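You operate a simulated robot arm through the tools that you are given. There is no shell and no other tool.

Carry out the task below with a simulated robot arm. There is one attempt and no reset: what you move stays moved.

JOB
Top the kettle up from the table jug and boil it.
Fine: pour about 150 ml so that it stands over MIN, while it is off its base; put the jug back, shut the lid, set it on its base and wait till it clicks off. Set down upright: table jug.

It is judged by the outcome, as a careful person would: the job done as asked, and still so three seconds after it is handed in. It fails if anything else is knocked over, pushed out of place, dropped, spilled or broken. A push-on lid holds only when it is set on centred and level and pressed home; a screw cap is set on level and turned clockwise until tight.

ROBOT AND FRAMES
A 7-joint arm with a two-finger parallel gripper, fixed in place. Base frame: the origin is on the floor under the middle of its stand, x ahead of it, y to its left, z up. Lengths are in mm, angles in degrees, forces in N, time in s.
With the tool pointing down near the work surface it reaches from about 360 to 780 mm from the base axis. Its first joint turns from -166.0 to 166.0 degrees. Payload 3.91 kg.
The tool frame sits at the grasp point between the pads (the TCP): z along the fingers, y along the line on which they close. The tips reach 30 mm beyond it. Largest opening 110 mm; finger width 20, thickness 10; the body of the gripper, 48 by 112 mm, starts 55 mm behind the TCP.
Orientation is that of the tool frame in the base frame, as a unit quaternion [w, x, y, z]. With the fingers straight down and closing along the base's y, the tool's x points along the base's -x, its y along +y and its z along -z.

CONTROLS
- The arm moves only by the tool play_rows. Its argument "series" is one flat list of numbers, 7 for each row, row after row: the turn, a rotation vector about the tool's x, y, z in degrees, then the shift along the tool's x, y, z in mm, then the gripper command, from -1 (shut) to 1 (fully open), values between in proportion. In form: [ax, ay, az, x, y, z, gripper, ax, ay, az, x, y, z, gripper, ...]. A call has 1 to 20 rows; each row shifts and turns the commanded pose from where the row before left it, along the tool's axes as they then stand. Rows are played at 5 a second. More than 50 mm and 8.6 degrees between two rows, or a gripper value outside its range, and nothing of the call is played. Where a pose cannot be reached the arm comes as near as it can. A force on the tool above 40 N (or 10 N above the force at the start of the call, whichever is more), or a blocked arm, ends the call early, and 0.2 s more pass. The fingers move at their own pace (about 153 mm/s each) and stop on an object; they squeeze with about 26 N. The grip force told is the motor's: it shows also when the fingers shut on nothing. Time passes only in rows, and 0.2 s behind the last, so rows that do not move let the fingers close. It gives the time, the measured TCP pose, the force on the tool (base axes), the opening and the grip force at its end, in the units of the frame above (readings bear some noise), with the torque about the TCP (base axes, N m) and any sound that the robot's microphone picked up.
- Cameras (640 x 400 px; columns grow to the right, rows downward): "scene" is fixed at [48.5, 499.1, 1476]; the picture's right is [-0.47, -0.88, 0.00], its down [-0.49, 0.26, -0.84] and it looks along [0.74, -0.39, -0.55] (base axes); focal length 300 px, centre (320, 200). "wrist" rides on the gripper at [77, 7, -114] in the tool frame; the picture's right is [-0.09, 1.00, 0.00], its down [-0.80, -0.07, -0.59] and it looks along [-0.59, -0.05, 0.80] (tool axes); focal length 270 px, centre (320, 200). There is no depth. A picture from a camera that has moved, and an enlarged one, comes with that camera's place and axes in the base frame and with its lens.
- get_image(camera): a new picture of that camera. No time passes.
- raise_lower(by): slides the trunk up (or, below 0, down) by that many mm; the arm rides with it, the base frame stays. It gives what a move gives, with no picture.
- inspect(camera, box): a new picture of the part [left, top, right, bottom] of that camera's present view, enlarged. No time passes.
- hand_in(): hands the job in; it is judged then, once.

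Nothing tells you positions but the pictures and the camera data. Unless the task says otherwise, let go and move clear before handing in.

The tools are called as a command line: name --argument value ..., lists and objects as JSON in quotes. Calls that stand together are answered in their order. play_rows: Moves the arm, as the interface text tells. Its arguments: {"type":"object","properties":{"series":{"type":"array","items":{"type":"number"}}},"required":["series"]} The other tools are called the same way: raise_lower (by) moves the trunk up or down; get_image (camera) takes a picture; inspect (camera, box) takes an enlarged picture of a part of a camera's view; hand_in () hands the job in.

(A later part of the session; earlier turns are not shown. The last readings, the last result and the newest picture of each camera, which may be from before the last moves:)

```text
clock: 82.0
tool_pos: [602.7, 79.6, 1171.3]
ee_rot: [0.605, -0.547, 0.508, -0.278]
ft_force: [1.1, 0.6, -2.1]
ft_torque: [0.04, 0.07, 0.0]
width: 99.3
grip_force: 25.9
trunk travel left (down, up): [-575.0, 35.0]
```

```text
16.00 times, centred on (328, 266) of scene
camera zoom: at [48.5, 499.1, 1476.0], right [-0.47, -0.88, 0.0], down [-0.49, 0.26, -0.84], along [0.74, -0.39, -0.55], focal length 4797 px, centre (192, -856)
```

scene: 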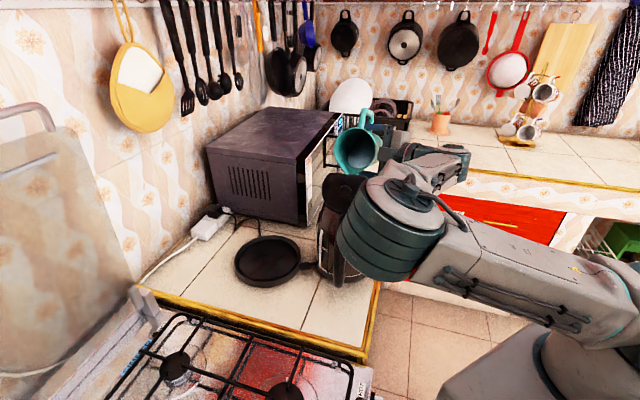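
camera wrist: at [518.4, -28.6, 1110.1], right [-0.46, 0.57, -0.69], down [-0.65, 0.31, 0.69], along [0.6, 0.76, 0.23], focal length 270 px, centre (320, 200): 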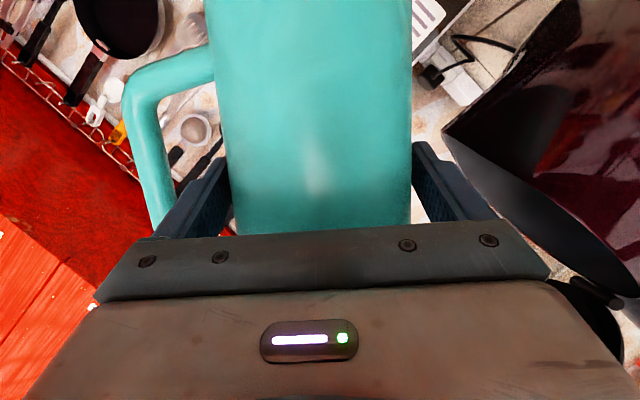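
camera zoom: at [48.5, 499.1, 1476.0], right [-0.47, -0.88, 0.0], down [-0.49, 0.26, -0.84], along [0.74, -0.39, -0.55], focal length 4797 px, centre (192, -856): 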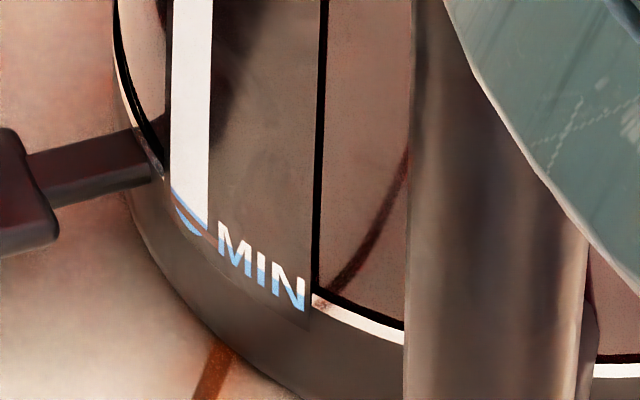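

The blue now reaches above the MIN line, so I'll stop here. I'll tilt back about the lip, return along the same path and bring the jug upright.

play_rows --series '[-1.374, 0, 3.756, 3.57, 4.88, 1.33, -1, -1.374, 0, 3.756, 3.57, 4.88, 1.33, -1, -1.374, 0, 3.756, 3.57, 4.88, 1.33, -1, -1.374, 0, 3.756, 3.57, 4.88, 1.33, -1, -1.374, 0, 3.756, 3.57, 4.88, 1.33, -1, -0.927, 0, 2.535, 2.45, 3.27, 0.9, -1, 0, 0, 0, 0, 0, 0, -1]'

play_rows --series '[0, 0, 0, 12.2, -12.7, 7.65, -1, 0, 0, 0, 12.2, -12.7, 7.65, -1, 0, 0, 0, 13.6, -12.7, 7.7, -1, 0, 0, 0, 13.6, -12.7, 7.7, -1, 0, 0, 0, 13.6, -12.7, 7.7, -1, 0, 0, 0, 13.6, -12.7, 7.7, -1, -2.05, 0, 5.64, 0, 0, 0, -1, -2.05, 0, 5.64, 0, 0, 0, -1, -2.05, 0, 5.64, 0, 0, 0, -1, -2.05, 0, 5.64, 0, 0, 0, -1, -2.05, 0, 5.64, 0, 0, 0, -1, -2.05, 0, 5.64, 0, 0, 0, -1, -2.05, 0, 5.64, 0, 0, 0, -1, -2.05, 0, 5.64, 0, 0, 0, -1, 0, 0, 0, 0, 0, 0, -1]'

get_image --camera "scene"

get_image --camera "wrist"

```text
clock: 83.6
tool_pos: [607.4, 77.0, 1136.7]
ee_rot: [0.607, -0.483, 0.618, -0.127]
ft_force: [0.7, -0.3, -3.0]
ft_torque: [0.0, 0.06, 0.04]
width: 99.4
grip_force: 25.7
trunk travel left (down, up): [-575.0, 35.0]
```

```text
clock: 86.8
tool_pos: [697.4, -2.3, 1135.5]
ee_rot: [0.537, -0.288, 0.767, 0.202]
ft_force: [0.8, 0.4, -2.2]
ft_torque: [-0.01, 0.05, 0.03]
width: 99.3
grip_force: 26.1
trunk travel left (down, up): [-575.0, 35.0]
```

```text
taken
```

scene: 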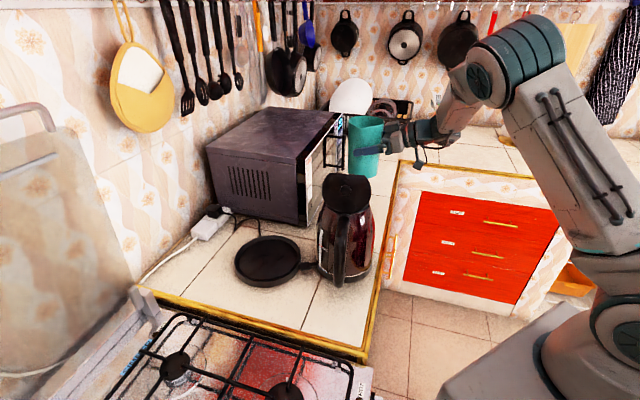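

```text
taken
camera wrist: at [592.2, -85.9, 1101.3], right [-0.64, 0.77, 0.08], down [-0.17, -0.24, 0.96], along [0.75, 0.59, 0.28], focal length 270 px, centre (320, 200)
```

wrist: 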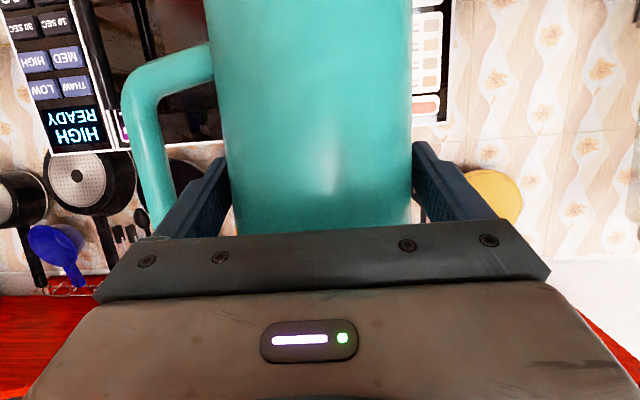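

Upright over its place. I'll lower it, slowly at the end, until it touches the worktop.

play_rows --series '[0, 0, 0, 35.2, 0, 11.4, -1, 0, 0, 0, 35.2, 0, 11.4, -1, 0, 0, 0, 35.2, 0, 11.4, -1, 0, 0, 0, 35.2, 0, 11.4, -1, 0, 0, 0, 9.4, 0, 3.4, -1, 0, 0, 0, 4.7, 0, 1.7, -1, 0, 0, 0, 0, 0, 0, -1]'

inspect --camera "scene" --box '[300, 130, 480, 260]'

get_image --camera "wrist"

```text
clock: 88.4
tool_pos: [690.9, -5.9, 971.1]
ee_rot: [0.537, -0.289, 0.766, 0.203]
ft_force: [-0.3, 1.0, -2.2]
ft_torque: [0.02, 0.04, 0.02]
width: 99.2
grip_force: 25.8
trunk travel left (down, up): [-575.0, 35.0]
```

```text
3.08 times, centred on (390, 195) of scene
camera zoom: at [48.5, 499.1, 1476.0], right [-0.47, -0.88, 0.0], down [-0.49, 0.26, -0.84], along [0.74, -0.39, -0.55], focal length 922 px, centre (105, 215)
```

zoom: 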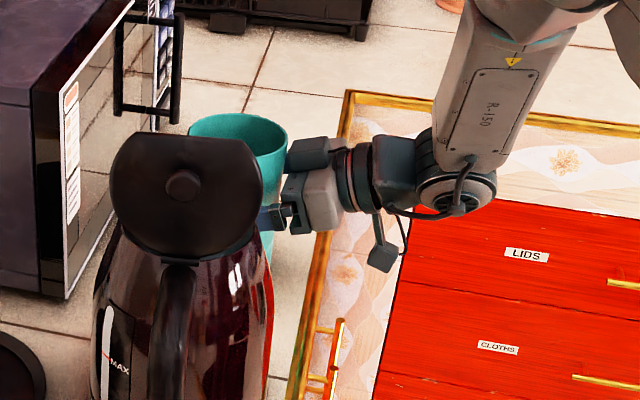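

```text
taken
camera wrist: at [587.5, -88.6, 937.6], right [-0.64, 0.77, 0.08], down [-0.17, -0.24, 0.96], along [0.75, 0.59, 0.28], focal length 270 px, centre (320, 200)
```

wrist: 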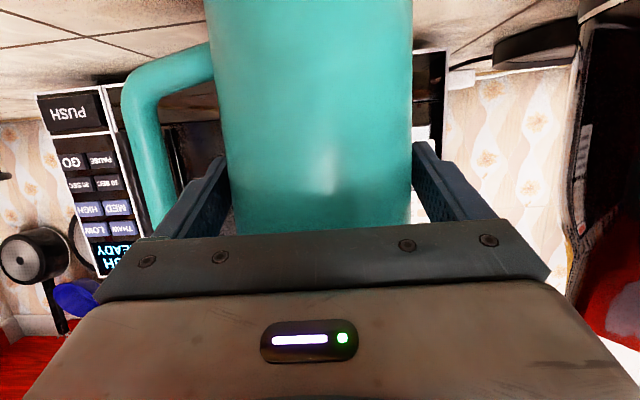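

play_rows --series '[0, 0, 0, 3.8, 0, 1.4, -1, 0, 0, 0, 2.4, 0, 0.85, -1, 0, 0, 0, 0.9, 0, 0.34, -1, 0, 0, 0, 0, 0, 0, -1]'

play_rows --series '[0, 0, 0, 0, 0, 0, -1]'

```text
clock: 89.4
tool_pos: [692.9, -6.2, 965.3]
ee_rot: [0.538, -0.29, 0.765, 0.202]
ft_force: [-1.4, -0.3, 11.4]
ft_torque: [-0.04, -0.56, -0.07]
width: 99.3
grip_force: 26.5
trunk travel left (down, up): [-575.0, 35.0]
```

```text
clock: 89.8
tool_pos: [692.4, -4.3, 964.5]
ee_rot: [0.538, -0.29, 0.765, 0.203]
ft_force: [-2.4, 0.7, 14.1]
ft_torque: [0.18, -0.65, 0.0]
width: 99.3
grip_force: 25.4
trunk travel left (down, up): [-575.0, 35.0]
```

The jug touches the worktop. I'll ease the pressure off slightly, then open the fingers.

play_rows --series '[0, 0, 0, -1.2, 0, -0.45, -1, 0, 0, 0, 0, 0, 0, -1]'

inspect --camera "scene" --box '[300, 130, 480, 260]'

```text
clock: 90.4
tool_pos: [691.3, -4.5, 965.9]
ee_rot: [0.537, -0.289, 0.767, 0.202]
ft_force: [1.5, 3.2, 11.2]
ft_torque: [0.48, -0.73, 0.14]
width: 98.7
grip_force: 25.7
trunk travel left (down, up): [-575.0, 35.0]
```

```text
3.08 times, centred on (390, 195) of scene
camera zoom: at [48.5, 499.1, 1476.0], right [-0.47, -0.88, 0.0], down [-0.49, 0.26, -0.84], along [0.74, -0.39, -0.55], focal length 922 px, centre (105, 215)
```

zoom: 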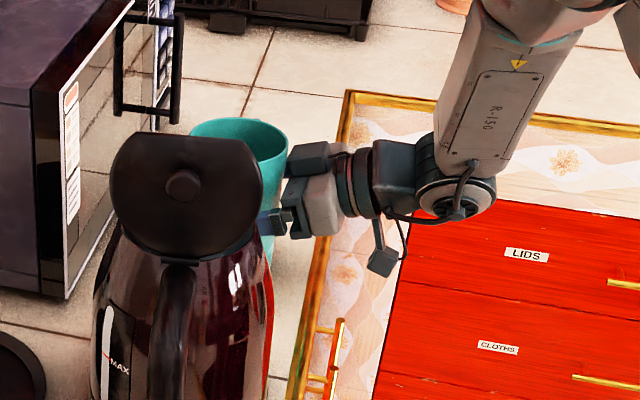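

The far edge of the jug's base touched first, so it is leaning by about 3°. I'll pitch the tool up slightly to level it before lowering the last bit.

play_rows --series '[0, -1.5, 0, 0, 0, 0, -1, 0, -1.5, 0, 0, 0, 0, -1, 0, 0, 0, 0, 0, 0, -1]'

inspect --camera "wrist" --box '[100, 0, 540, 240]'

```text
clock: 91.2
tool_pos: [692.0, -7.3, 963.3]
ee_rot: [0.556, -0.283, 0.753, 0.209]
ft_force: [-2.6, 0.6, 5.4]
ft_torque: [-0.2, 0.43, -0.11]
width: 99.3
grip_force: 26.3
trunk travel left (down, up): [-575.0, 35.0]
```

```text
1.45 times, centred on (320, 120) of wrist
camera zoom: at [588.4, -89.5, 924.4], right [-0.64, 0.77, 0.08], down [-0.2, -0.27, 0.94], along [0.74, 0.58, 0.33], focal length 393 px, centre (320, 316)
```

zoom: 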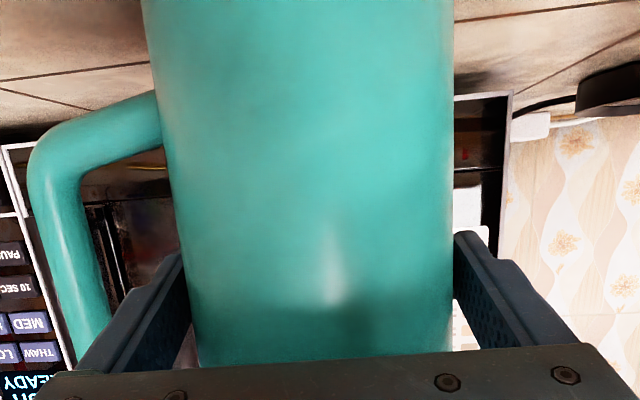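

It now sits flat to within a fraction of a degree. I'll open the gripper fully.

play_rows --series '[0, 0.5, 0, 0, 0, 0, -1, 0, 0, 0, 0, 0, 0, 1, 0, 0, 0, 0, 0, 0, 1, 0, 0, 0, 0, 0, 0, 1]'

get_image --camera "wrist"

inspect --camera "scene" --box '[300, 130, 480, 260]'

```text
clock: 92.2
tool_pos: [693.5, -6.0, 963.4]
ee_rot: [0.553, -0.284, 0.755, 0.208]
ft_force: [-0.5, 0.4, -0.4]
ft_torque: [-0.02, 0.01, -0.01]
width: 110.0
grip_force: 0.0
trunk travel left (down, up): [-575.0, 35.0]
```

```text
taken
camera wrist: at [589.3, -89.0, 925.5], right [-0.64, 0.77, 0.08], down [-0.2, -0.27, 0.94], along [0.74, 0.59, 0.32], focal length 270 px, centre (320, 200)
```

wrist: 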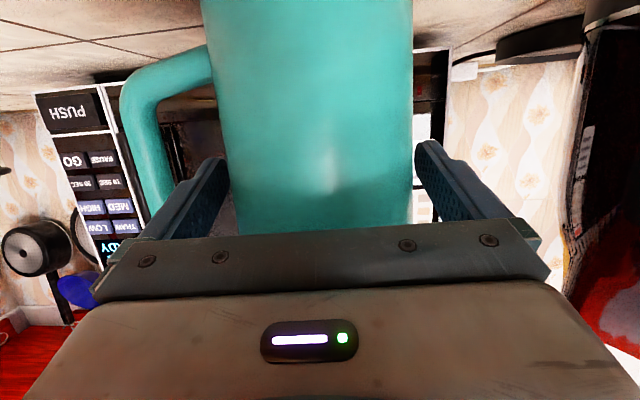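

```text
3.08 times, centred on (390, 195) of scene
camera zoom: at [48.5, 499.1, 1476.0], right [-0.47, -0.88, 0.0], down [-0.49, 0.26, -0.84], along [0.74, -0.39, -0.55], focal length 922 px, centre (105, 215)
```

zoom: 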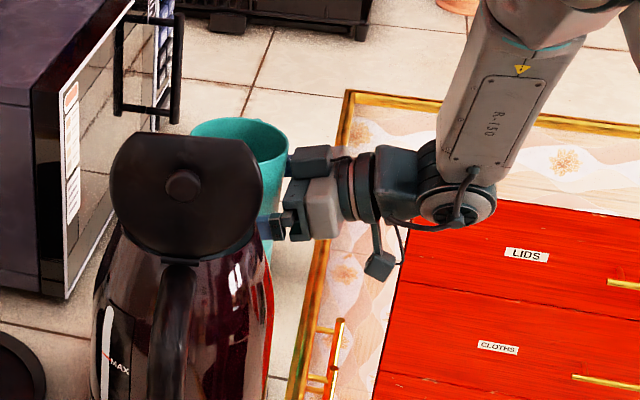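

The jug stands on its own spot. I'll back straight out so the finger leaves the handle cleanly.

play_rows --series '[0, 0, 0, 6.4, 0, -19, 1, 0, 0, 0, 6.4, 0, -19, 1, 0, 0, 0, 12.7, 0, -38, 1, 0, 0, 0, 12.7, 0, -38, 1, 0, 0, 0, 0, 0, 0, 1]'

get_image --camera "wrist"

get_image --camera "scene"

```text
clock: 93.4
tool_pos: [601.6, -83.7, 962.4]
ee_rot: [0.553, -0.285, 0.754, 0.209]
ft_force: [0.5, -0.4, 1.0]
ft_torque: [0.01, -0.01, 0.0]
width: 110.2
grip_force: 0.1
trunk travel left (down, up): [-575.0, 35.0]
```

```text
taken
camera wrist: at [498.4, -167.8, 924.1], right [-0.64, 0.76, 0.08], down [-0.2, -0.27, 0.94], along [0.74, 0.59, 0.32], focal length 270 px, centre (320, 200)
```

wrist: 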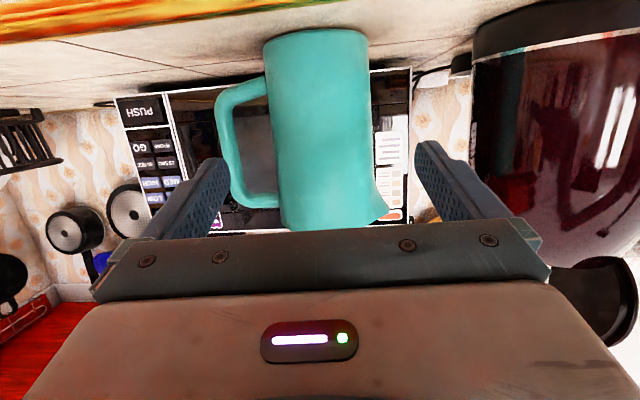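

```text
taken
```

scene: 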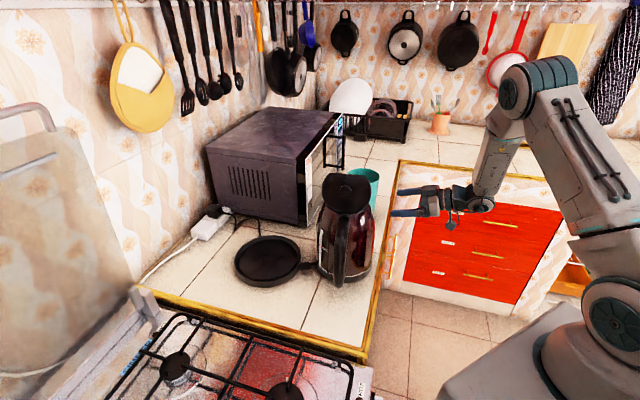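

The jug stands freely in its place. Next is the lid: I'll rise, turn the tool downward, close the fingers and go behind the open lid to push it shut.

play_rows --series '[0, 0, 0, -40.9, 0, -13.3, 1, 0, 0, 0, -40.9, 0, -13.3, 1, 0, 0, 0, -40.9, 0, -13.3, 0, 0, 0, 0, -40.9, 0, -13.3, -1, 0, 0, 0, -40.9, 0, -13.3, -1, 0, 0, 0, -40.9, 0, -13.3, -1, 0, 0, 0, -40.9, 0, -13.3, -1, 0, 8, 0, 0, 0, 0, -1, 0, 8, 0, 0, 0, 0, -1, 0, 8, 0, 0, 0, 0, -1, 0, 8, 0, 0, 0, 0, -1, 0, 8, 0, 0, 0, 0, -1, 0, 8, 0, 0, 0, 0, -1, 0, 8, 0, 0, 0, 0, -1, 0, 8, 0, 0, 0, 0, -1, 0, 8, 0, 0, 0, 0, -1, 0, 0, 0, 0, 0, 0, -1]'

get_image --camera "scene"

get_image --camera "wrist"

```text
clock: 97.0
tool_pos: [601.0, -87.9, 1264.7]
ee_rot: [0.004, -0.352, 0.936, 0.001]
ft_force: [-0.2, 0.1, -0.1]
ft_torque: [0.02, 0.0, 0.03]
width: 0.0
grip_force: 26.0
trunk travel left (down, up): [-575.0, 35.0]
```

```text
taken
```

scene: 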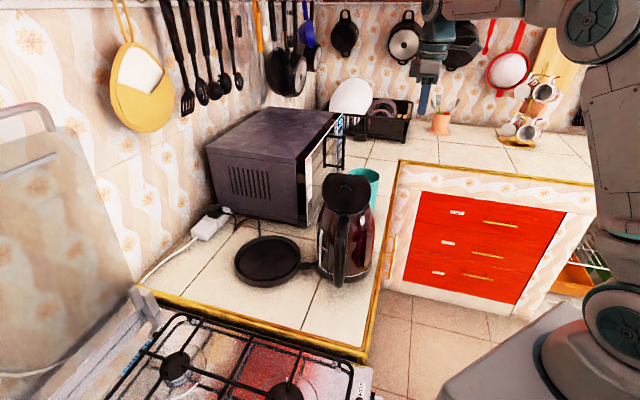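

```text
taken
camera wrist: at [537.8, -133.7, 1378.3], right [-0.59, 0.81, 0.0], down [0.65, 0.47, 0.6], along [0.48, 0.36, -0.8], focal length 270 px, centre (320, 200)
```

wrist: 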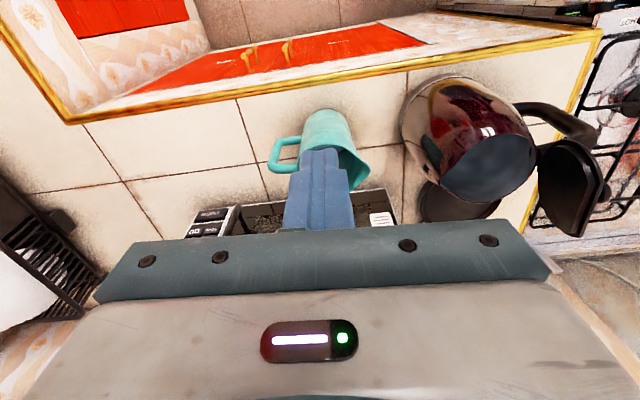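

play_rows --series '[0, 0, 0, -15.5, 44.8, 0, -1, 0, 0, 0, -15.5, 44.8, 0, -1, 0, 0, 0, -15.5, 44.8, 0, -1, 0, 0, 0, -15.5, 44.8, 0, -1, 0, 0, 0, -15.5, 44.8, 0, -1, 0, 0, 0, -15.5, 44.8, 0, -1, 0, 0, 0, -15.5, 44.8, 0, -1, 0, 0, 0, 0, 0, 0, -1]'

get_image --camera "wrist"

inspect --camera "scene" --box '[270, 60, 430, 260]'

```text
clock: 98.8
tool_pos: [472.3, 220.2, 1266.6]
ee_rot: [0.003, -0.353, 0.936, 0.001]
ft_force: [0.7, 0.7, 0.1]
ft_torque: [0.02, 0.01, -0.02]
width: 0.0
grip_force: 26.2
trunk travel left (down, up): [-575.0, 35.0]
```

```text
taken
camera wrist: at [410.1, 173.1, 1380.6], right [-0.59, 0.81, 0.0], down [0.64, 0.47, 0.6], along [0.48, 0.36, -0.8], focal length 270 px, centre (320, 200)
```

wrist: 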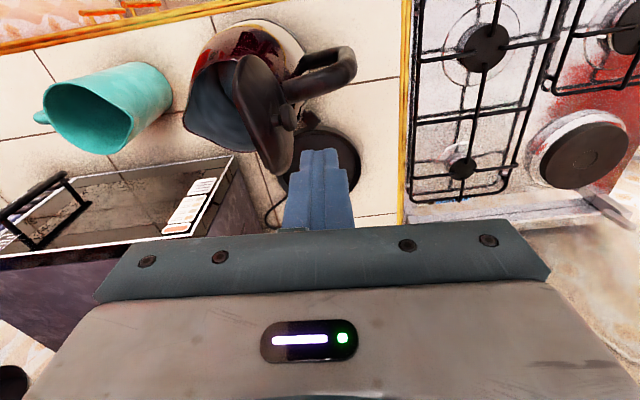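

```text
2.00 times, centred on (350, 160) of scene
camera zoom: at [48.5, 499.1, 1476.0], right [-0.47, -0.88, 0.0], down [-0.49, 0.26, -0.84], along [0.74, -0.39, -0.55], focal length 600 px, centre (260, 280)
```

zoom: 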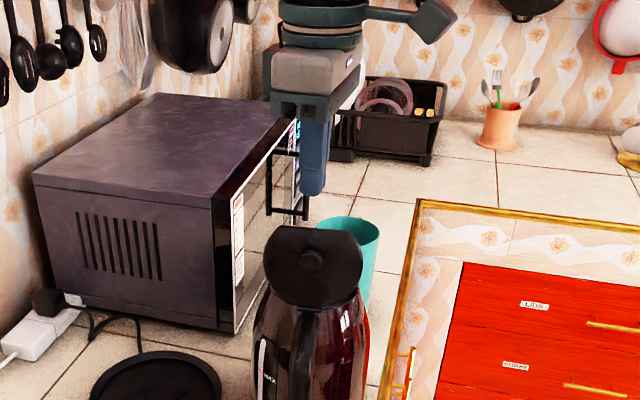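

The closed fingers are right behind the lid. I'll descend to knob height and then push forward slowly.

play_rows --series '[0, 0, 0, 0, 0, 38, -1, 0, 0, 0, 0, 0, 38, -1, 0, 0, 0, 0, 0, 0, -1]'

get_image --camera "wrist"

inspect --camera "scene" --box '[290, 120, 400, 250]'

```text
clock: 99.6
tool_pos: [475.3, 221.1, 1190.0]
ee_rot: [0.004, -0.353, 0.936, 0.002]
ft_force: [0.4, -0.8, -1.2]
ft_torque: [0.03, -0.03, -0.03]
width: 0.0
grip_force: 26.0
trunk travel left (down, up): [-575.0, 35.0]
```

```text
taken
camera wrist: at [413.1, 173.5, 1304.0], right [-0.59, 0.81, 0.0], down [0.64, 0.47, 0.6], along [0.48, 0.36, -0.8], focal length 270 px, centre (320, 200)
```

wrist: 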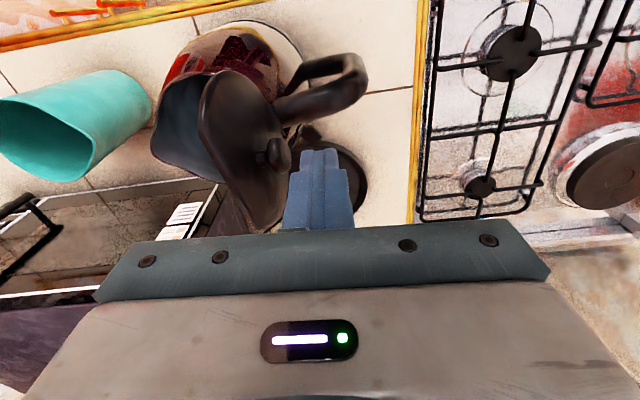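

```text
3.08 times, centred on (345, 185) of scene
camera zoom: at [48.5, 499.1, 1476.0], right [-0.47, -0.88, 0.0], down [-0.49, 0.26, -0.84], along [0.74, -0.39, -0.55], focal length 922 px, centre (243, 246)
```

zoom: 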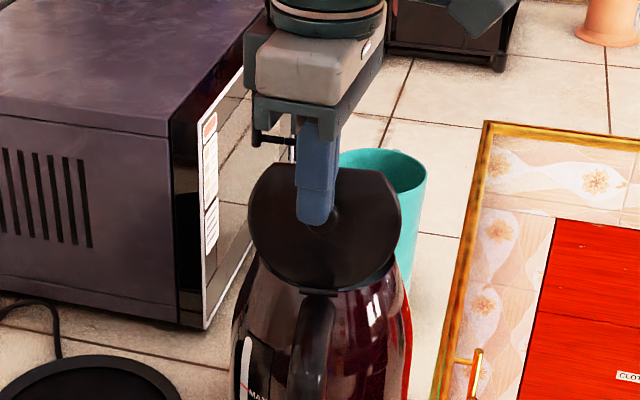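

play_rows --series '[0, 0, 0, -1.5, -9.9, 0, -1, 0, 0, 0, -1.5, -9.9, 0, -1, 0, 0, 0, -1.5, -9.9, 0, -1, 0, 0, 0, -1.5, -9.9, 0, -1, 0, 0, 0, -1.5, -9.9, 0, -1, 0, 0, 0, 0, 0, 0, -1]'

get_image --camera "wrist"

inspect --camera "scene" --box '[290, 120, 400, 250]'

```text
clock: 101.0
tool_pos: [513.1, 189.8, 1188.9]
ee_rot: [0.004, -0.353, 0.935, 0.001]
ft_force: [0.3, 0.2, 0.4]
ft_torque: [0.0, -0.02, -0.01]
width: 0.1
grip_force: 26.3
trunk travel left (down, up): [-575.0, 35.0]
```

```text
taken
camera wrist: at [450.7, 141.8, 1302.7], right [-0.59, 0.81, 0.0], down [0.64, 0.47, 0.6], along [0.48, 0.36, -0.8], focal length 270 px, centre (320, 200)
```

wrist: 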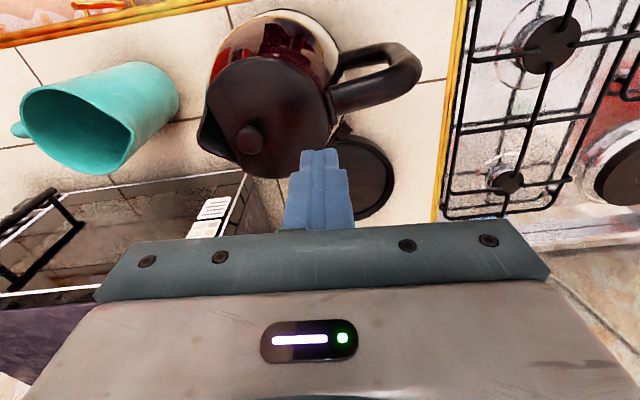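

```text
3.08 times, centred on (345, 185) of scene
camera zoom: at [48.5, 499.1, 1476.0], right [-0.47, -0.88, 0.0], down [-0.49, 0.26, -0.84], along [0.74, -0.39, -0.55], focal length 922 px, centre (243, 246)
```

zoom: 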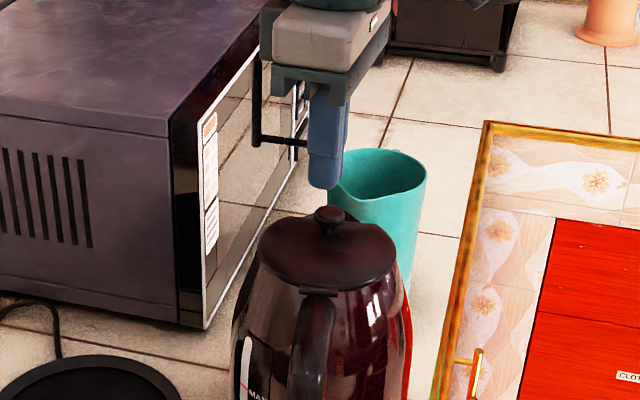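

The lid has dropped shut. I'll press gently on the knob to make sure it's fully home.

play_rows --series '[0, 0, 0, -3.5, -27, 0, -1, 0, 0, 0, -3.6, -27, 0, -1, 0, 0, 0, 0, 0, 25, -1, 0, 0, 0, 0, 0, 23, -1, 0, 0, 0, 0, 0, 0, -1]'

inspect --camera "wrist" --box '[180, 40, 460, 230]'

inspect --camera "scene" --box '[290, 120, 400, 250]'

```text
clock: 102.2
tool_pos: [555.0, 152.0, 1139.4]
ee_rot: [0.004, -0.354, 0.935, 0.002]
ft_force: [-0.6, 0.7, 0.2]
ft_torque: [-0.02, -0.02, 0.06]
width: 0.0
grip_force: 25.8
trunk travel left (down, up): [-575.0, 35.0]
```

```text
2.11 times, centred on (320, 135) of wrist
camera zoom: at [491.8, 106.1, 1254.2], right [-0.59, 0.81, 0.0], down [0.64, 0.47, 0.6], along [0.48, 0.36, -0.8], focal length 569 px, centre (320, 337)
```

zoom: 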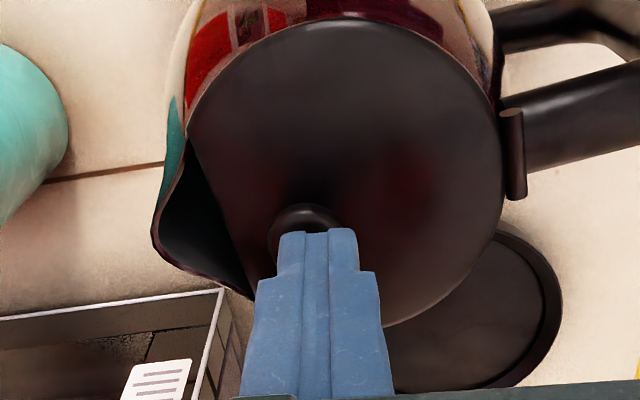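

```text
3.08 times, centred on (345, 185) of scene
camera zoom: at [48.5, 499.1, 1476.0], right [-0.47, -0.88, 0.0], down [-0.49, 0.26, -0.84], along [0.74, -0.39, -0.55], focal length 922 px, centre (243, 246)
```

zoom: 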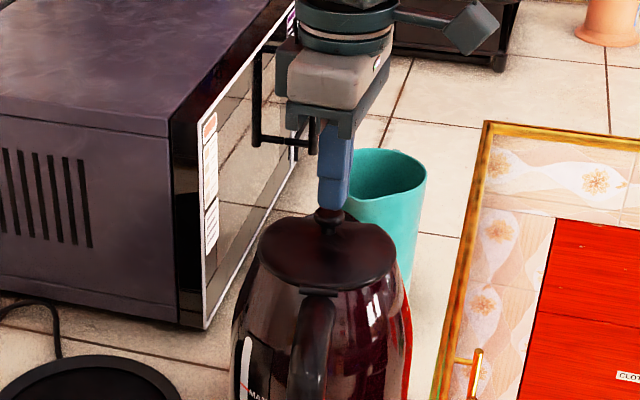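

play_rows --series '[0, 0, 0, 0, 0, 4, -1, 0, 0, 0, 0, 0, 3, -1, 0, 0, 0, 0, 0, 2, -1, 0, 0, 0, 0, 0, 1, -1, 0, 0, 0, 0, 0, 1, -1, 0, 0, 0, 0, 0, 0, -1]'

```text
clock: 103.6
tool_pos: [554.9, 152.2, 1131.2]
ee_rot: [0.005, -0.353, 0.935, 0.001]
ft_force: [1.7, 1.2, 9.6]
ft_torque: [-0.03, -0.08, 0.01]
width: 0.1
grip_force: 25.8
trunk travel left (down, up): [-575.0, 35.0]
```

Pressing with about 10 N on the knob. I'll give it one more small push, then lift away.

play_rows --series '[0, 0, 0, 0, 0, 1, -1, 0, 0, 0, 0, 0, 0, -1]'

play_rows --series '[0, 0, 0, 0, 0, -20, -1, 0, 0, 0, 0, 0, -40, -1, 0, 0, 0, 0, 0, -40, -1, 0, 0, 0, 0, 0, 0, -1]'

get_image --camera "wrist"

inspect --camera "scene" --box '[220, 150, 420, 310]'

```text
clock: 104.2
tool_pos: [555.6, 153.8, 1130.0]
ee_rot: [0.006, -0.353, 0.936, 0.001]
ft_force: [5.0, 1.6, 19.3]
ft_torque: [0.03, -0.24, 0.01]
width: 0.0
grip_force: 26.4
trunk travel left (down, up): [-575.0, 35.0]
```

```text
clock: 105.2
tool_pos: [554.3, 152.5, 1229.1]
ee_rot: [0.004, -0.353, 0.936, 0.001]
ft_force: [-0.4, -0.8, -1.1]
ft_torque: [-0.01, 0.0, 0.01]
width: 0.1
grip_force: 26.4
trunk travel left (down, up): [-575.0, 35.0]
```

```text
taken
camera wrist: at [492.2, 104.9, 1343.8], right [-0.59, 0.81, 0.0], down [0.64, 0.47, 0.6], along [0.48, 0.36, -0.8], focal length 270 px, centre (320, 200)
```

wrist: 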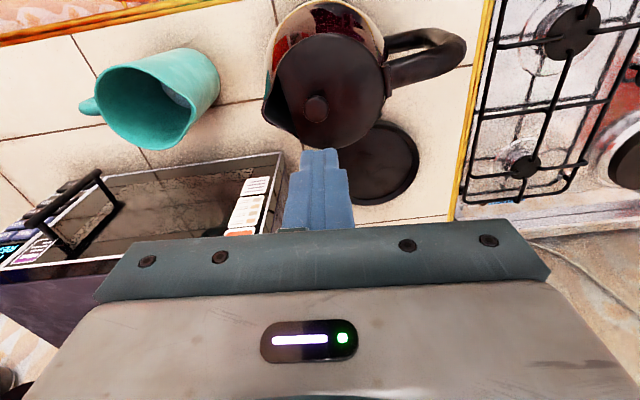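

```text
2.50 times, centred on (320, 230) of scene
camera zoom: at [48.5, 499.1, 1476.0], right [-0.47, -0.88, 0.0], down [-0.49, 0.26, -0.84], along [0.74, -0.39, -0.55], focal length 750 px, centre (320, 125)
```

zoom: 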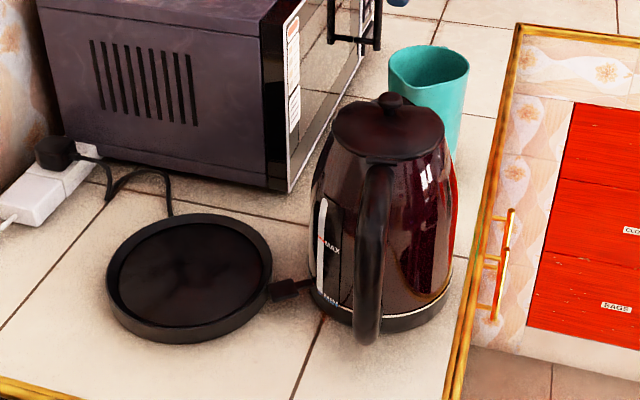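

Lid shut, jug in place. Now I'll move the kettle: I'll grip its handle from above near the root. First I'll turn the tool and hover over the handle.

play_rows --series '[0, 0, 8.14, 0, 0, 0, -1, 0, 0, 8.14, 0, 0, 0, -1, 0, 0, 8.14, 0, 0, 0, -1, 0, 0, 8.14, 0, 0, 0, -1, 0, 0, 8.14, 0, 0, 0, -1, 0, 0, 8.14, 0, 0, 0, -1, 0, 0, 8.14, 0, 0, 0, -1, 0, 0, 8.14, 0, 0, 0, 0, 0, 0, 8.14, 0, 0, 0, 0, 0, 0, 8.14, 0, 0, 0, 0.1, 0, 0, 0, 46, 0.8, 0, 0.1, 0, 0, 0, 46, 0.8, 0, 0.1, 0, 0, 0, 0, 0, 0, 0.1]'

get_image --camera "wrist"

get_image --camera "scene"

```text
clock: 108.0
tool_pos: [484.4, 213.9, 1229.3]
ee_rot: [0.002, 0.344, 0.939, 0.005]
ft_force: [0.5, 0.2, 0.0]
ft_torque: [-0.01, 0.01, 0.05]
width: 60.6
grip_force: 0.0
trunk travel left (down, up): [-575.0, 35.0]
```

```text
taken
camera wrist: at [428.8, 267.2, 1343.9], right [0.71, 0.71, 0.01], down [0.56, -0.57, 0.59], along [0.42, -0.42, -0.8], focal length 270 px, centre (320, 200)
```

wrist: 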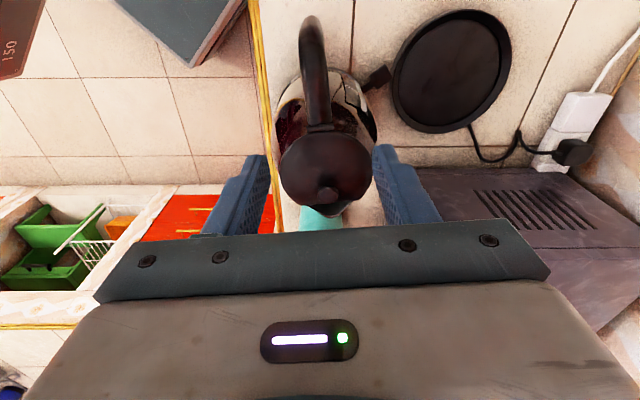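

```text
taken
```

scene: 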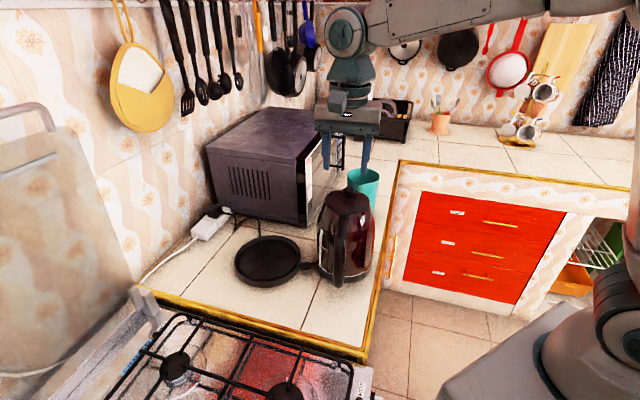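

inspect --camera "wrist" --box '[260, 0, 540, 200]'

inspect --camera "wrist" --box '[260, 10, 400, 210]'

```text
2.00 times, centred on (400, 100) of wrist
camera zoom: at [428.8, 267.2, 1343.9], right [0.71, 0.71, 0.01], down [0.56, -0.57, 0.59], along [0.42, -0.42, -0.8], focal length 541 px, centre (160, 400)
```

zoom: 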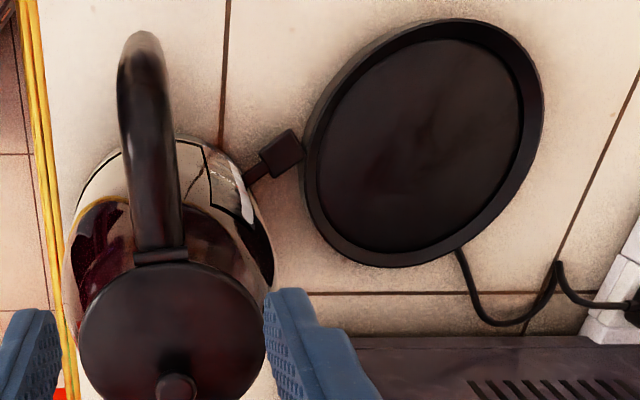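

```text
2.00 times, centred on (330, 110) of wrist
camera zoom: at [428.8, 267.2, 1343.9], right [0.71, 0.71, 0.01], down [0.56, -0.57, 0.59], along [0.42, -0.42, -0.8], focal length 541 px, centre (300, 380)
```

zoom: 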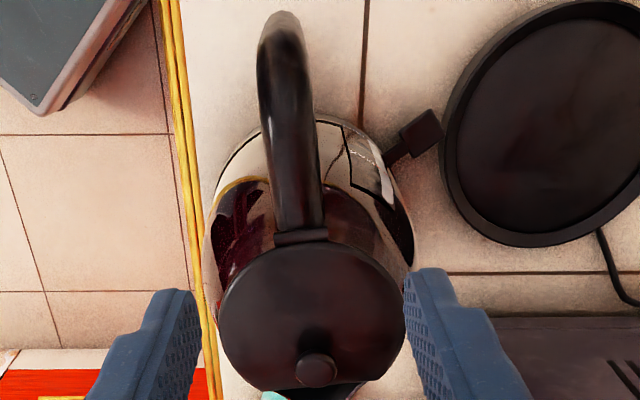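

inspect --camera "scene" --box '[305, 235, 385, 295]'

inspect --camera "scene" --box '[225, 225, 335, 295]'

inspect --camera "scene" --box '[300, 180, 390, 240]'

```text
6.67 times, centred on (345, 265) of scene
camera zoom: at [48.5, 499.1, 1476.0], right [-0.47, -0.88, 0.0], down [-0.49, 0.26, -0.84], along [0.74, -0.39, -0.55], focal length 1999 px, centre (153, -233)
```

zoom: 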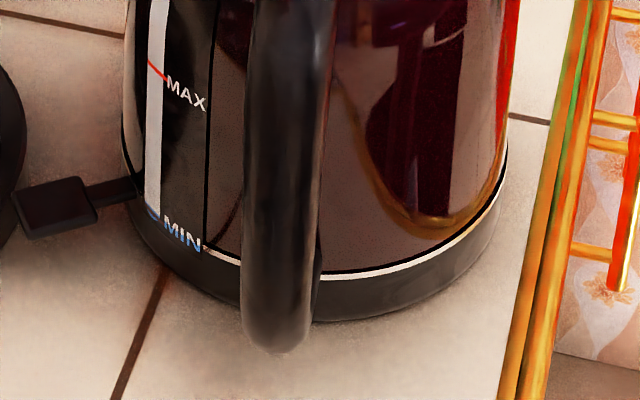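

```text
5.71 times, centred on (280, 260) of scene
camera zoom: at [48.5, 499.1, 1476.0], right [-0.47, -0.88, 0.0], down [-0.49, 0.26, -0.84], along [0.74, -0.39, -0.55], focal length 1713 px, centre (549, -143)
```

zoom: 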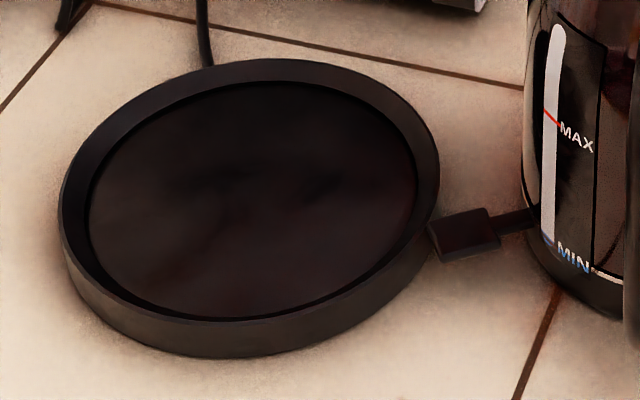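

```text
6.67 times, centred on (345, 210) of scene
camera zoom: at [48.5, 499.1, 1476.0], right [-0.47, -0.88, 0.0], down [-0.49, 0.26, -0.84], along [0.74, -0.39, -0.55], focal length 1999 px, centre (153, 133)
```

zoom: 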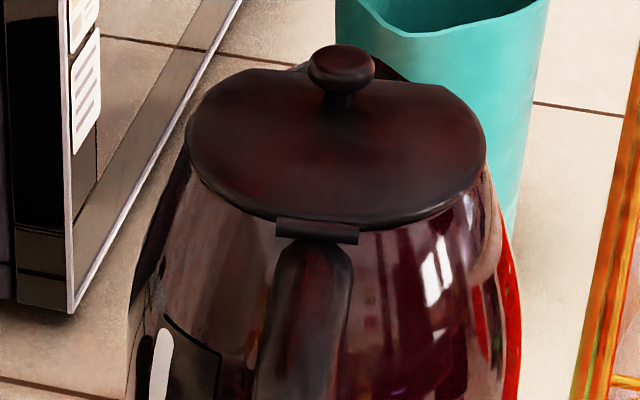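

The table seems to be around z=875. For accurate placing I want a near-vertical view of the power base, so I'll move the camera over it.

play_rows --series '[0, 0, 0, -4.4, 40.6, 0, 0.1, 0, 0, 0, -4.4, 40.6, 0, 0.1, 0, 0, 0, -4.4, 40.6, 0, 0.1, 0, 0, 0, -4.4, 40.6, 0, 0.1, 0, 0, 0, -4.4, 40.6, 0, 0.1, 0, 0, 0, 0, 0, 0, 0.1]'

get_image --camera "wrist"

inspect --camera "wrist" --box '[220, 0, 420, 200]'

```text
clock: 109.4
tool_pos: [626.6, 353.5, 1229.8]
ee_rot: [0.002, 0.343, 0.939, 0.004]
ft_force: [-0.4, -0.2, 0.2]
ft_torque: [-0.02, -0.01, -0.01]
width: 60.5
grip_force: 0.0
out of reach, approached as far as the arm can: row 5
trunk travel left (down, up): [-575.0, 35.0]
```

```text
taken
camera wrist: at [570.4, 406.4, 1345.6], right [0.71, 0.71, 0.01], down [0.56, -0.57, 0.59], along [0.42, -0.42, -0.8], focal length 270 px, centre (320, 200)
```

wrist: 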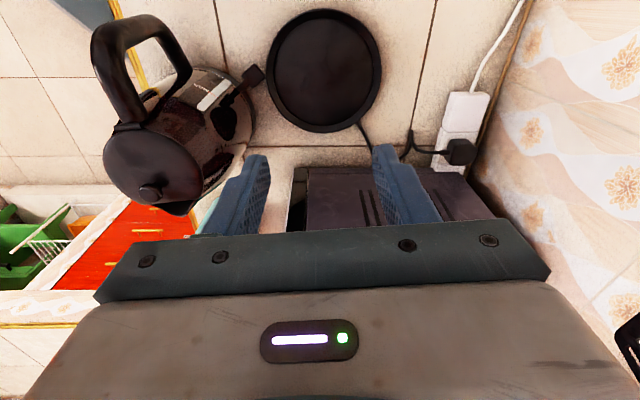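

```text
2.00 times, centred on (320, 100) of wrist
camera zoom: at [570.4, 406.4, 1345.6], right [0.71, 0.71, 0.01], down [0.56, -0.57, 0.59], along [0.42, -0.42, -0.8], focal length 541 px, centre (320, 400)
```

zoom: 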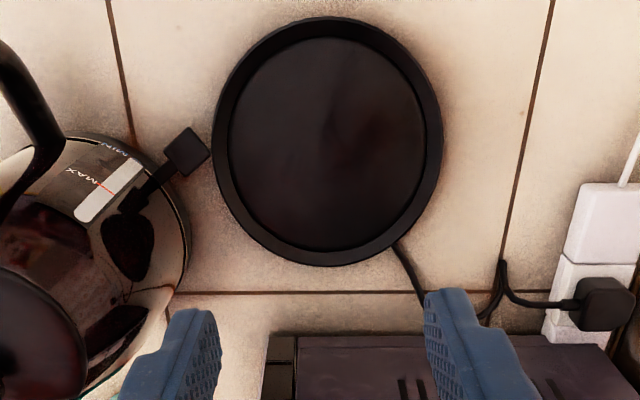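

inspect --camera "wrist" --box '[90, 10, 280, 220]'

```text
1.90 times, centred on (185, 115) of wrist
camera zoom: at [570.4, 406.4, 1345.6], right [0.71, 0.71, 0.01], down [0.56, -0.57, 0.59], along [0.42, -0.42, -0.8], focal length 515 px, centre (577, 362)
```

zoom: 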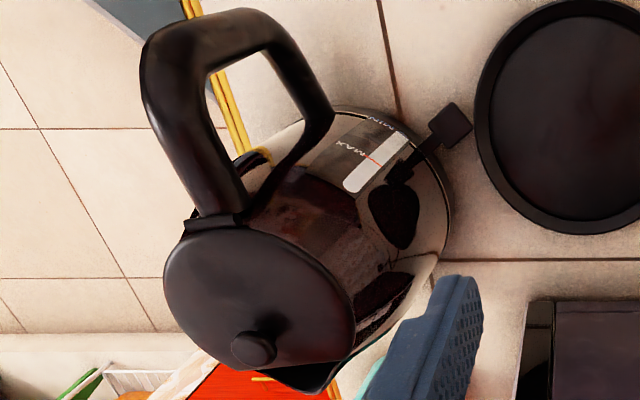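

I now have a good view of the base (centre about 643, 342) and of the handle's shape. I'll go back over the handle root to grip it.

play_rows --series '[0, 0, 0, 3.1, -39.6, 0, 0.1, 0, 0, 0, 3.1, -39.6, 0, 0.1, 0, 0, 0, 3.1, -39.6, 0, 0.1, 0, 0, 0, 3.1, -39.6, 0, 0.1, 0, 0, 0, 3.1, -39.6, 0, 0.1, 0, 0, 0, 0, 0, 40, 0.1, 0, 0, 0, 0, 0, 40, 0.1, 0, 0, 0, 0, 0, 0, 0.1]'

get_image --camera "wrist"

inspect --camera "scene" --box '[290, 120, 400, 250]'

```text
clock: 111.2
tool_pos: [485.0, 210.1, 1147.2]
ee_rot: [0.002, 0.342, 0.94, 0.004]
ft_force: [0.6, 0.1, 0.8]
ft_torque: [0.01, -0.01, 0.0]
width: 60.4
grip_force: 0.1
trunk travel left (down, up): [-575.0, 35.0]
```

```text
taken
camera wrist: at [429.0, 263.5, 1262.2], right [0.71, 0.71, 0.01], down [0.56, -0.57, 0.6], along [0.43, -0.42, -0.8], focal length 270 px, centre (320, 200)
```

wrist: 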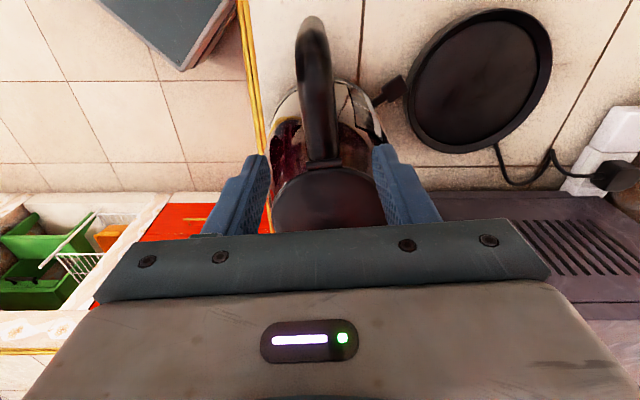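

```text
3.08 times, centred on (345, 185) of scene
camera zoom: at [48.5, 499.1, 1476.0], right [-0.47, -0.88, 0.0], down [-0.49, 0.26, -0.84], along [0.74, -0.39, -0.55], focal length 922 px, centre (243, 246)
```

zoom: 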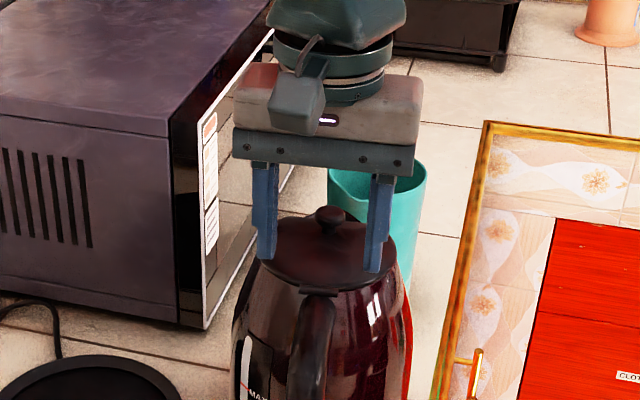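

Aligned with the handle arm. I'll lower the open fingers around it.

play_rows --series '[0, 0, 0, -3, 0.5, 40, 0.1, 0, 0, 0, -3, 0.5, 40, 0.1, 0, 0, 0, 0, 0, 8, 0.1, 0, 0, 0, 0, 0, 0, 0.1]'

get_image --camera "wrist"

inspect --camera "scene" --box '[290, 150, 400, 280]'

```text
clock: 112.2
tool_pos: [493.4, 207.4, 1060.6]
ee_rot: [0.004, 0.343, 0.939, 0.003]
ft_force: [-0.1, 0.1, 0.4]
ft_torque: [-0.01, 0.01, 0.06]
width: 60.3
grip_force: 0.2
trunk travel left (down, up): [-575.0, 35.0]
```

```text
taken
camera wrist: at [437.3, 261.0, 1175.9], right [0.71, 0.71, 0.01], down [0.56, -0.57, 0.59], along [0.42, -0.42, -0.8], focal length 270 px, centre (320, 200)
```

wrist: 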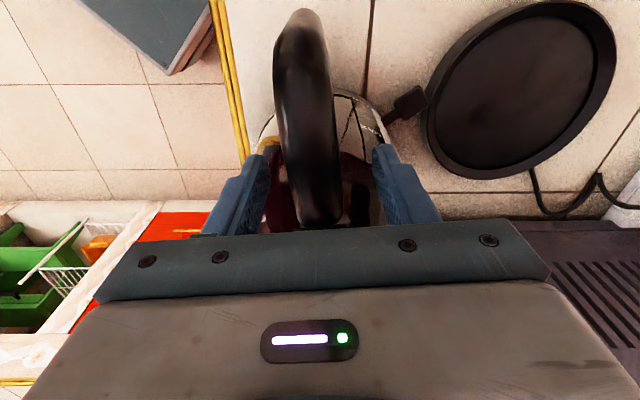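

```text
3.08 times, centred on (345, 215) of scene
camera zoom: at [48.5, 499.1, 1476.0], right [-0.47, -0.88, 0.0], down [-0.49, 0.26, -0.84], along [0.74, -0.39, -0.55], focal length 922 px, centre (243, 154)
```

zoom: 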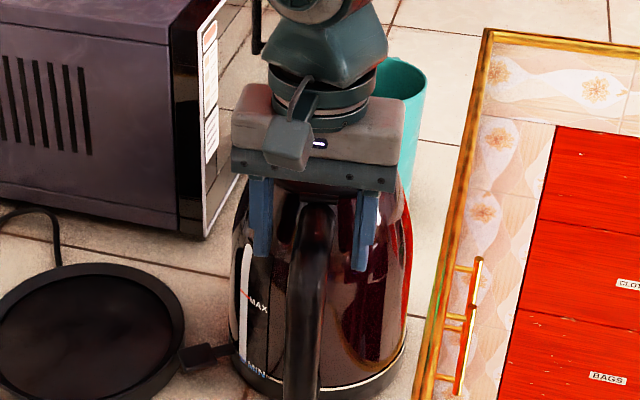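

play_rows --series '[0, 0, 0, 5, 0, 0, 0.1, 0, 0, 0, 0, 0, 0, -1, 0, 0, 0, 0, 0, 0, -1, 0, 0, 0, 0, 0, 0, -1]'

inspect --camera "wrist" --box '[180, 0, 460, 240]'

inspect --camera "scene" --box '[290, 150, 400, 280]'

```text
clock: 113.2
tool_pos: [489.2, 211.2, 1060.8]
ee_rot: [0.002, 0.342, 0.94, 0.004]
ft_force: [-0.7, -0.2, 0.8]
ft_torque: [-0.02, 0.11, 0.28]
width: 25.1
grip_force: 26.1
trunk travel left (down, up): [-575.0, 35.0]
```

```text
1.67 times, centred on (320, 120) of wrist
camera zoom: at [433.1, 264.5, 1175.9], right [0.71, 0.71, 0.01], down [0.56, -0.57, 0.59], along [0.42, -0.42, -0.8], focal length 450 px, centre (320, 333)
```

zoom: 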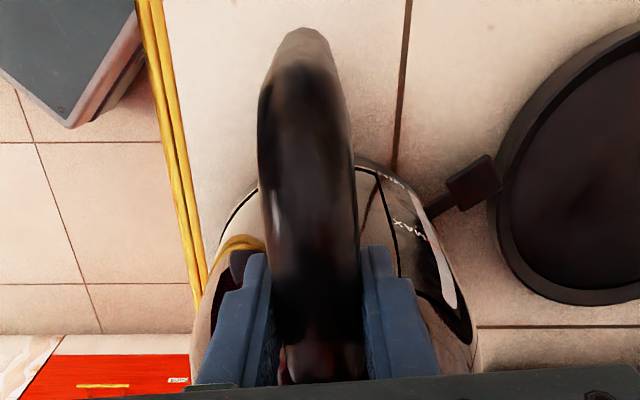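

```text
3.08 times, centred on (345, 215) of scene
camera zoom: at [48.5, 499.1, 1476.0], right [-0.47, -0.88, 0.0], down [-0.49, 0.26, -0.84], along [0.74, -0.39, -0.55], focal length 922 px, centre (243, 154)
```

zoom: 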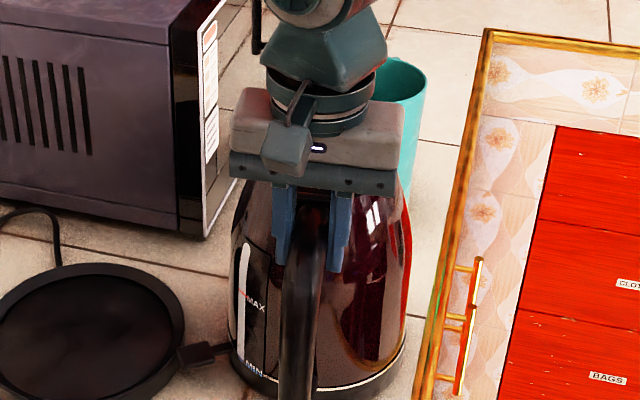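

The handle is gripped at 25 mm. I'll test with a very small lift and look at weight, torque and tilt.

play_rows --series '[0, 0, 0, 0, 0, -3, -1, 0, 0, 0, 0, 0, -3, -1, 0, 0, 0, 0, 0, 0, -1, 0, 0, 0, 0, 0, 0, -1]'

inspect --camera "scene" --box '[290, 150, 400, 300]'

inspect --camera "wrist" --box '[180, 0, 460, 240]'

```text
clock: 114.2
tool_pos: [489.8, 209.9, 1065.6]
ee_rot: [0.002, 0.344, 0.939, 0.004]
ft_force: [0.1, -0.8, -11.0]
ft_torque: [0.42, 0.51, 0.01]
width: 25.2
grip_force: 26.4
trunk travel left (down, up): [-575.0, 35.0]
```

```text
2.67 times, centred on (345, 225) of scene
camera zoom: at [48.5, 499.1, 1476.0], right [-0.47, -0.88, 0.0], down [-0.49, 0.26, -0.84], along [0.74, -0.39, -0.55], focal length 800 px, centre (253, 133)
```

zoom: 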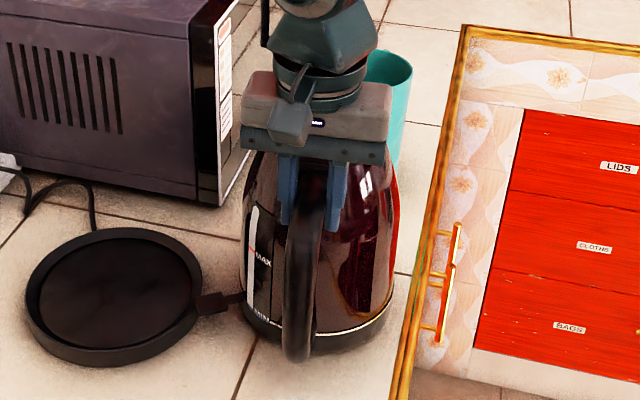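

```text
1.67 times, centred on (320, 120) of wrist
camera zoom: at [434.0, 264.8, 1180.3], right [0.71, 0.71, 0.01], down [0.56, -0.57, 0.59], along [0.42, -0.42, -0.8], focal length 450 px, centre (320, 333)
```

zoom: 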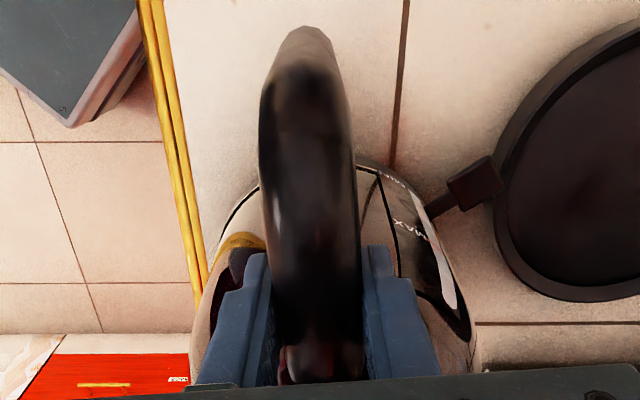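

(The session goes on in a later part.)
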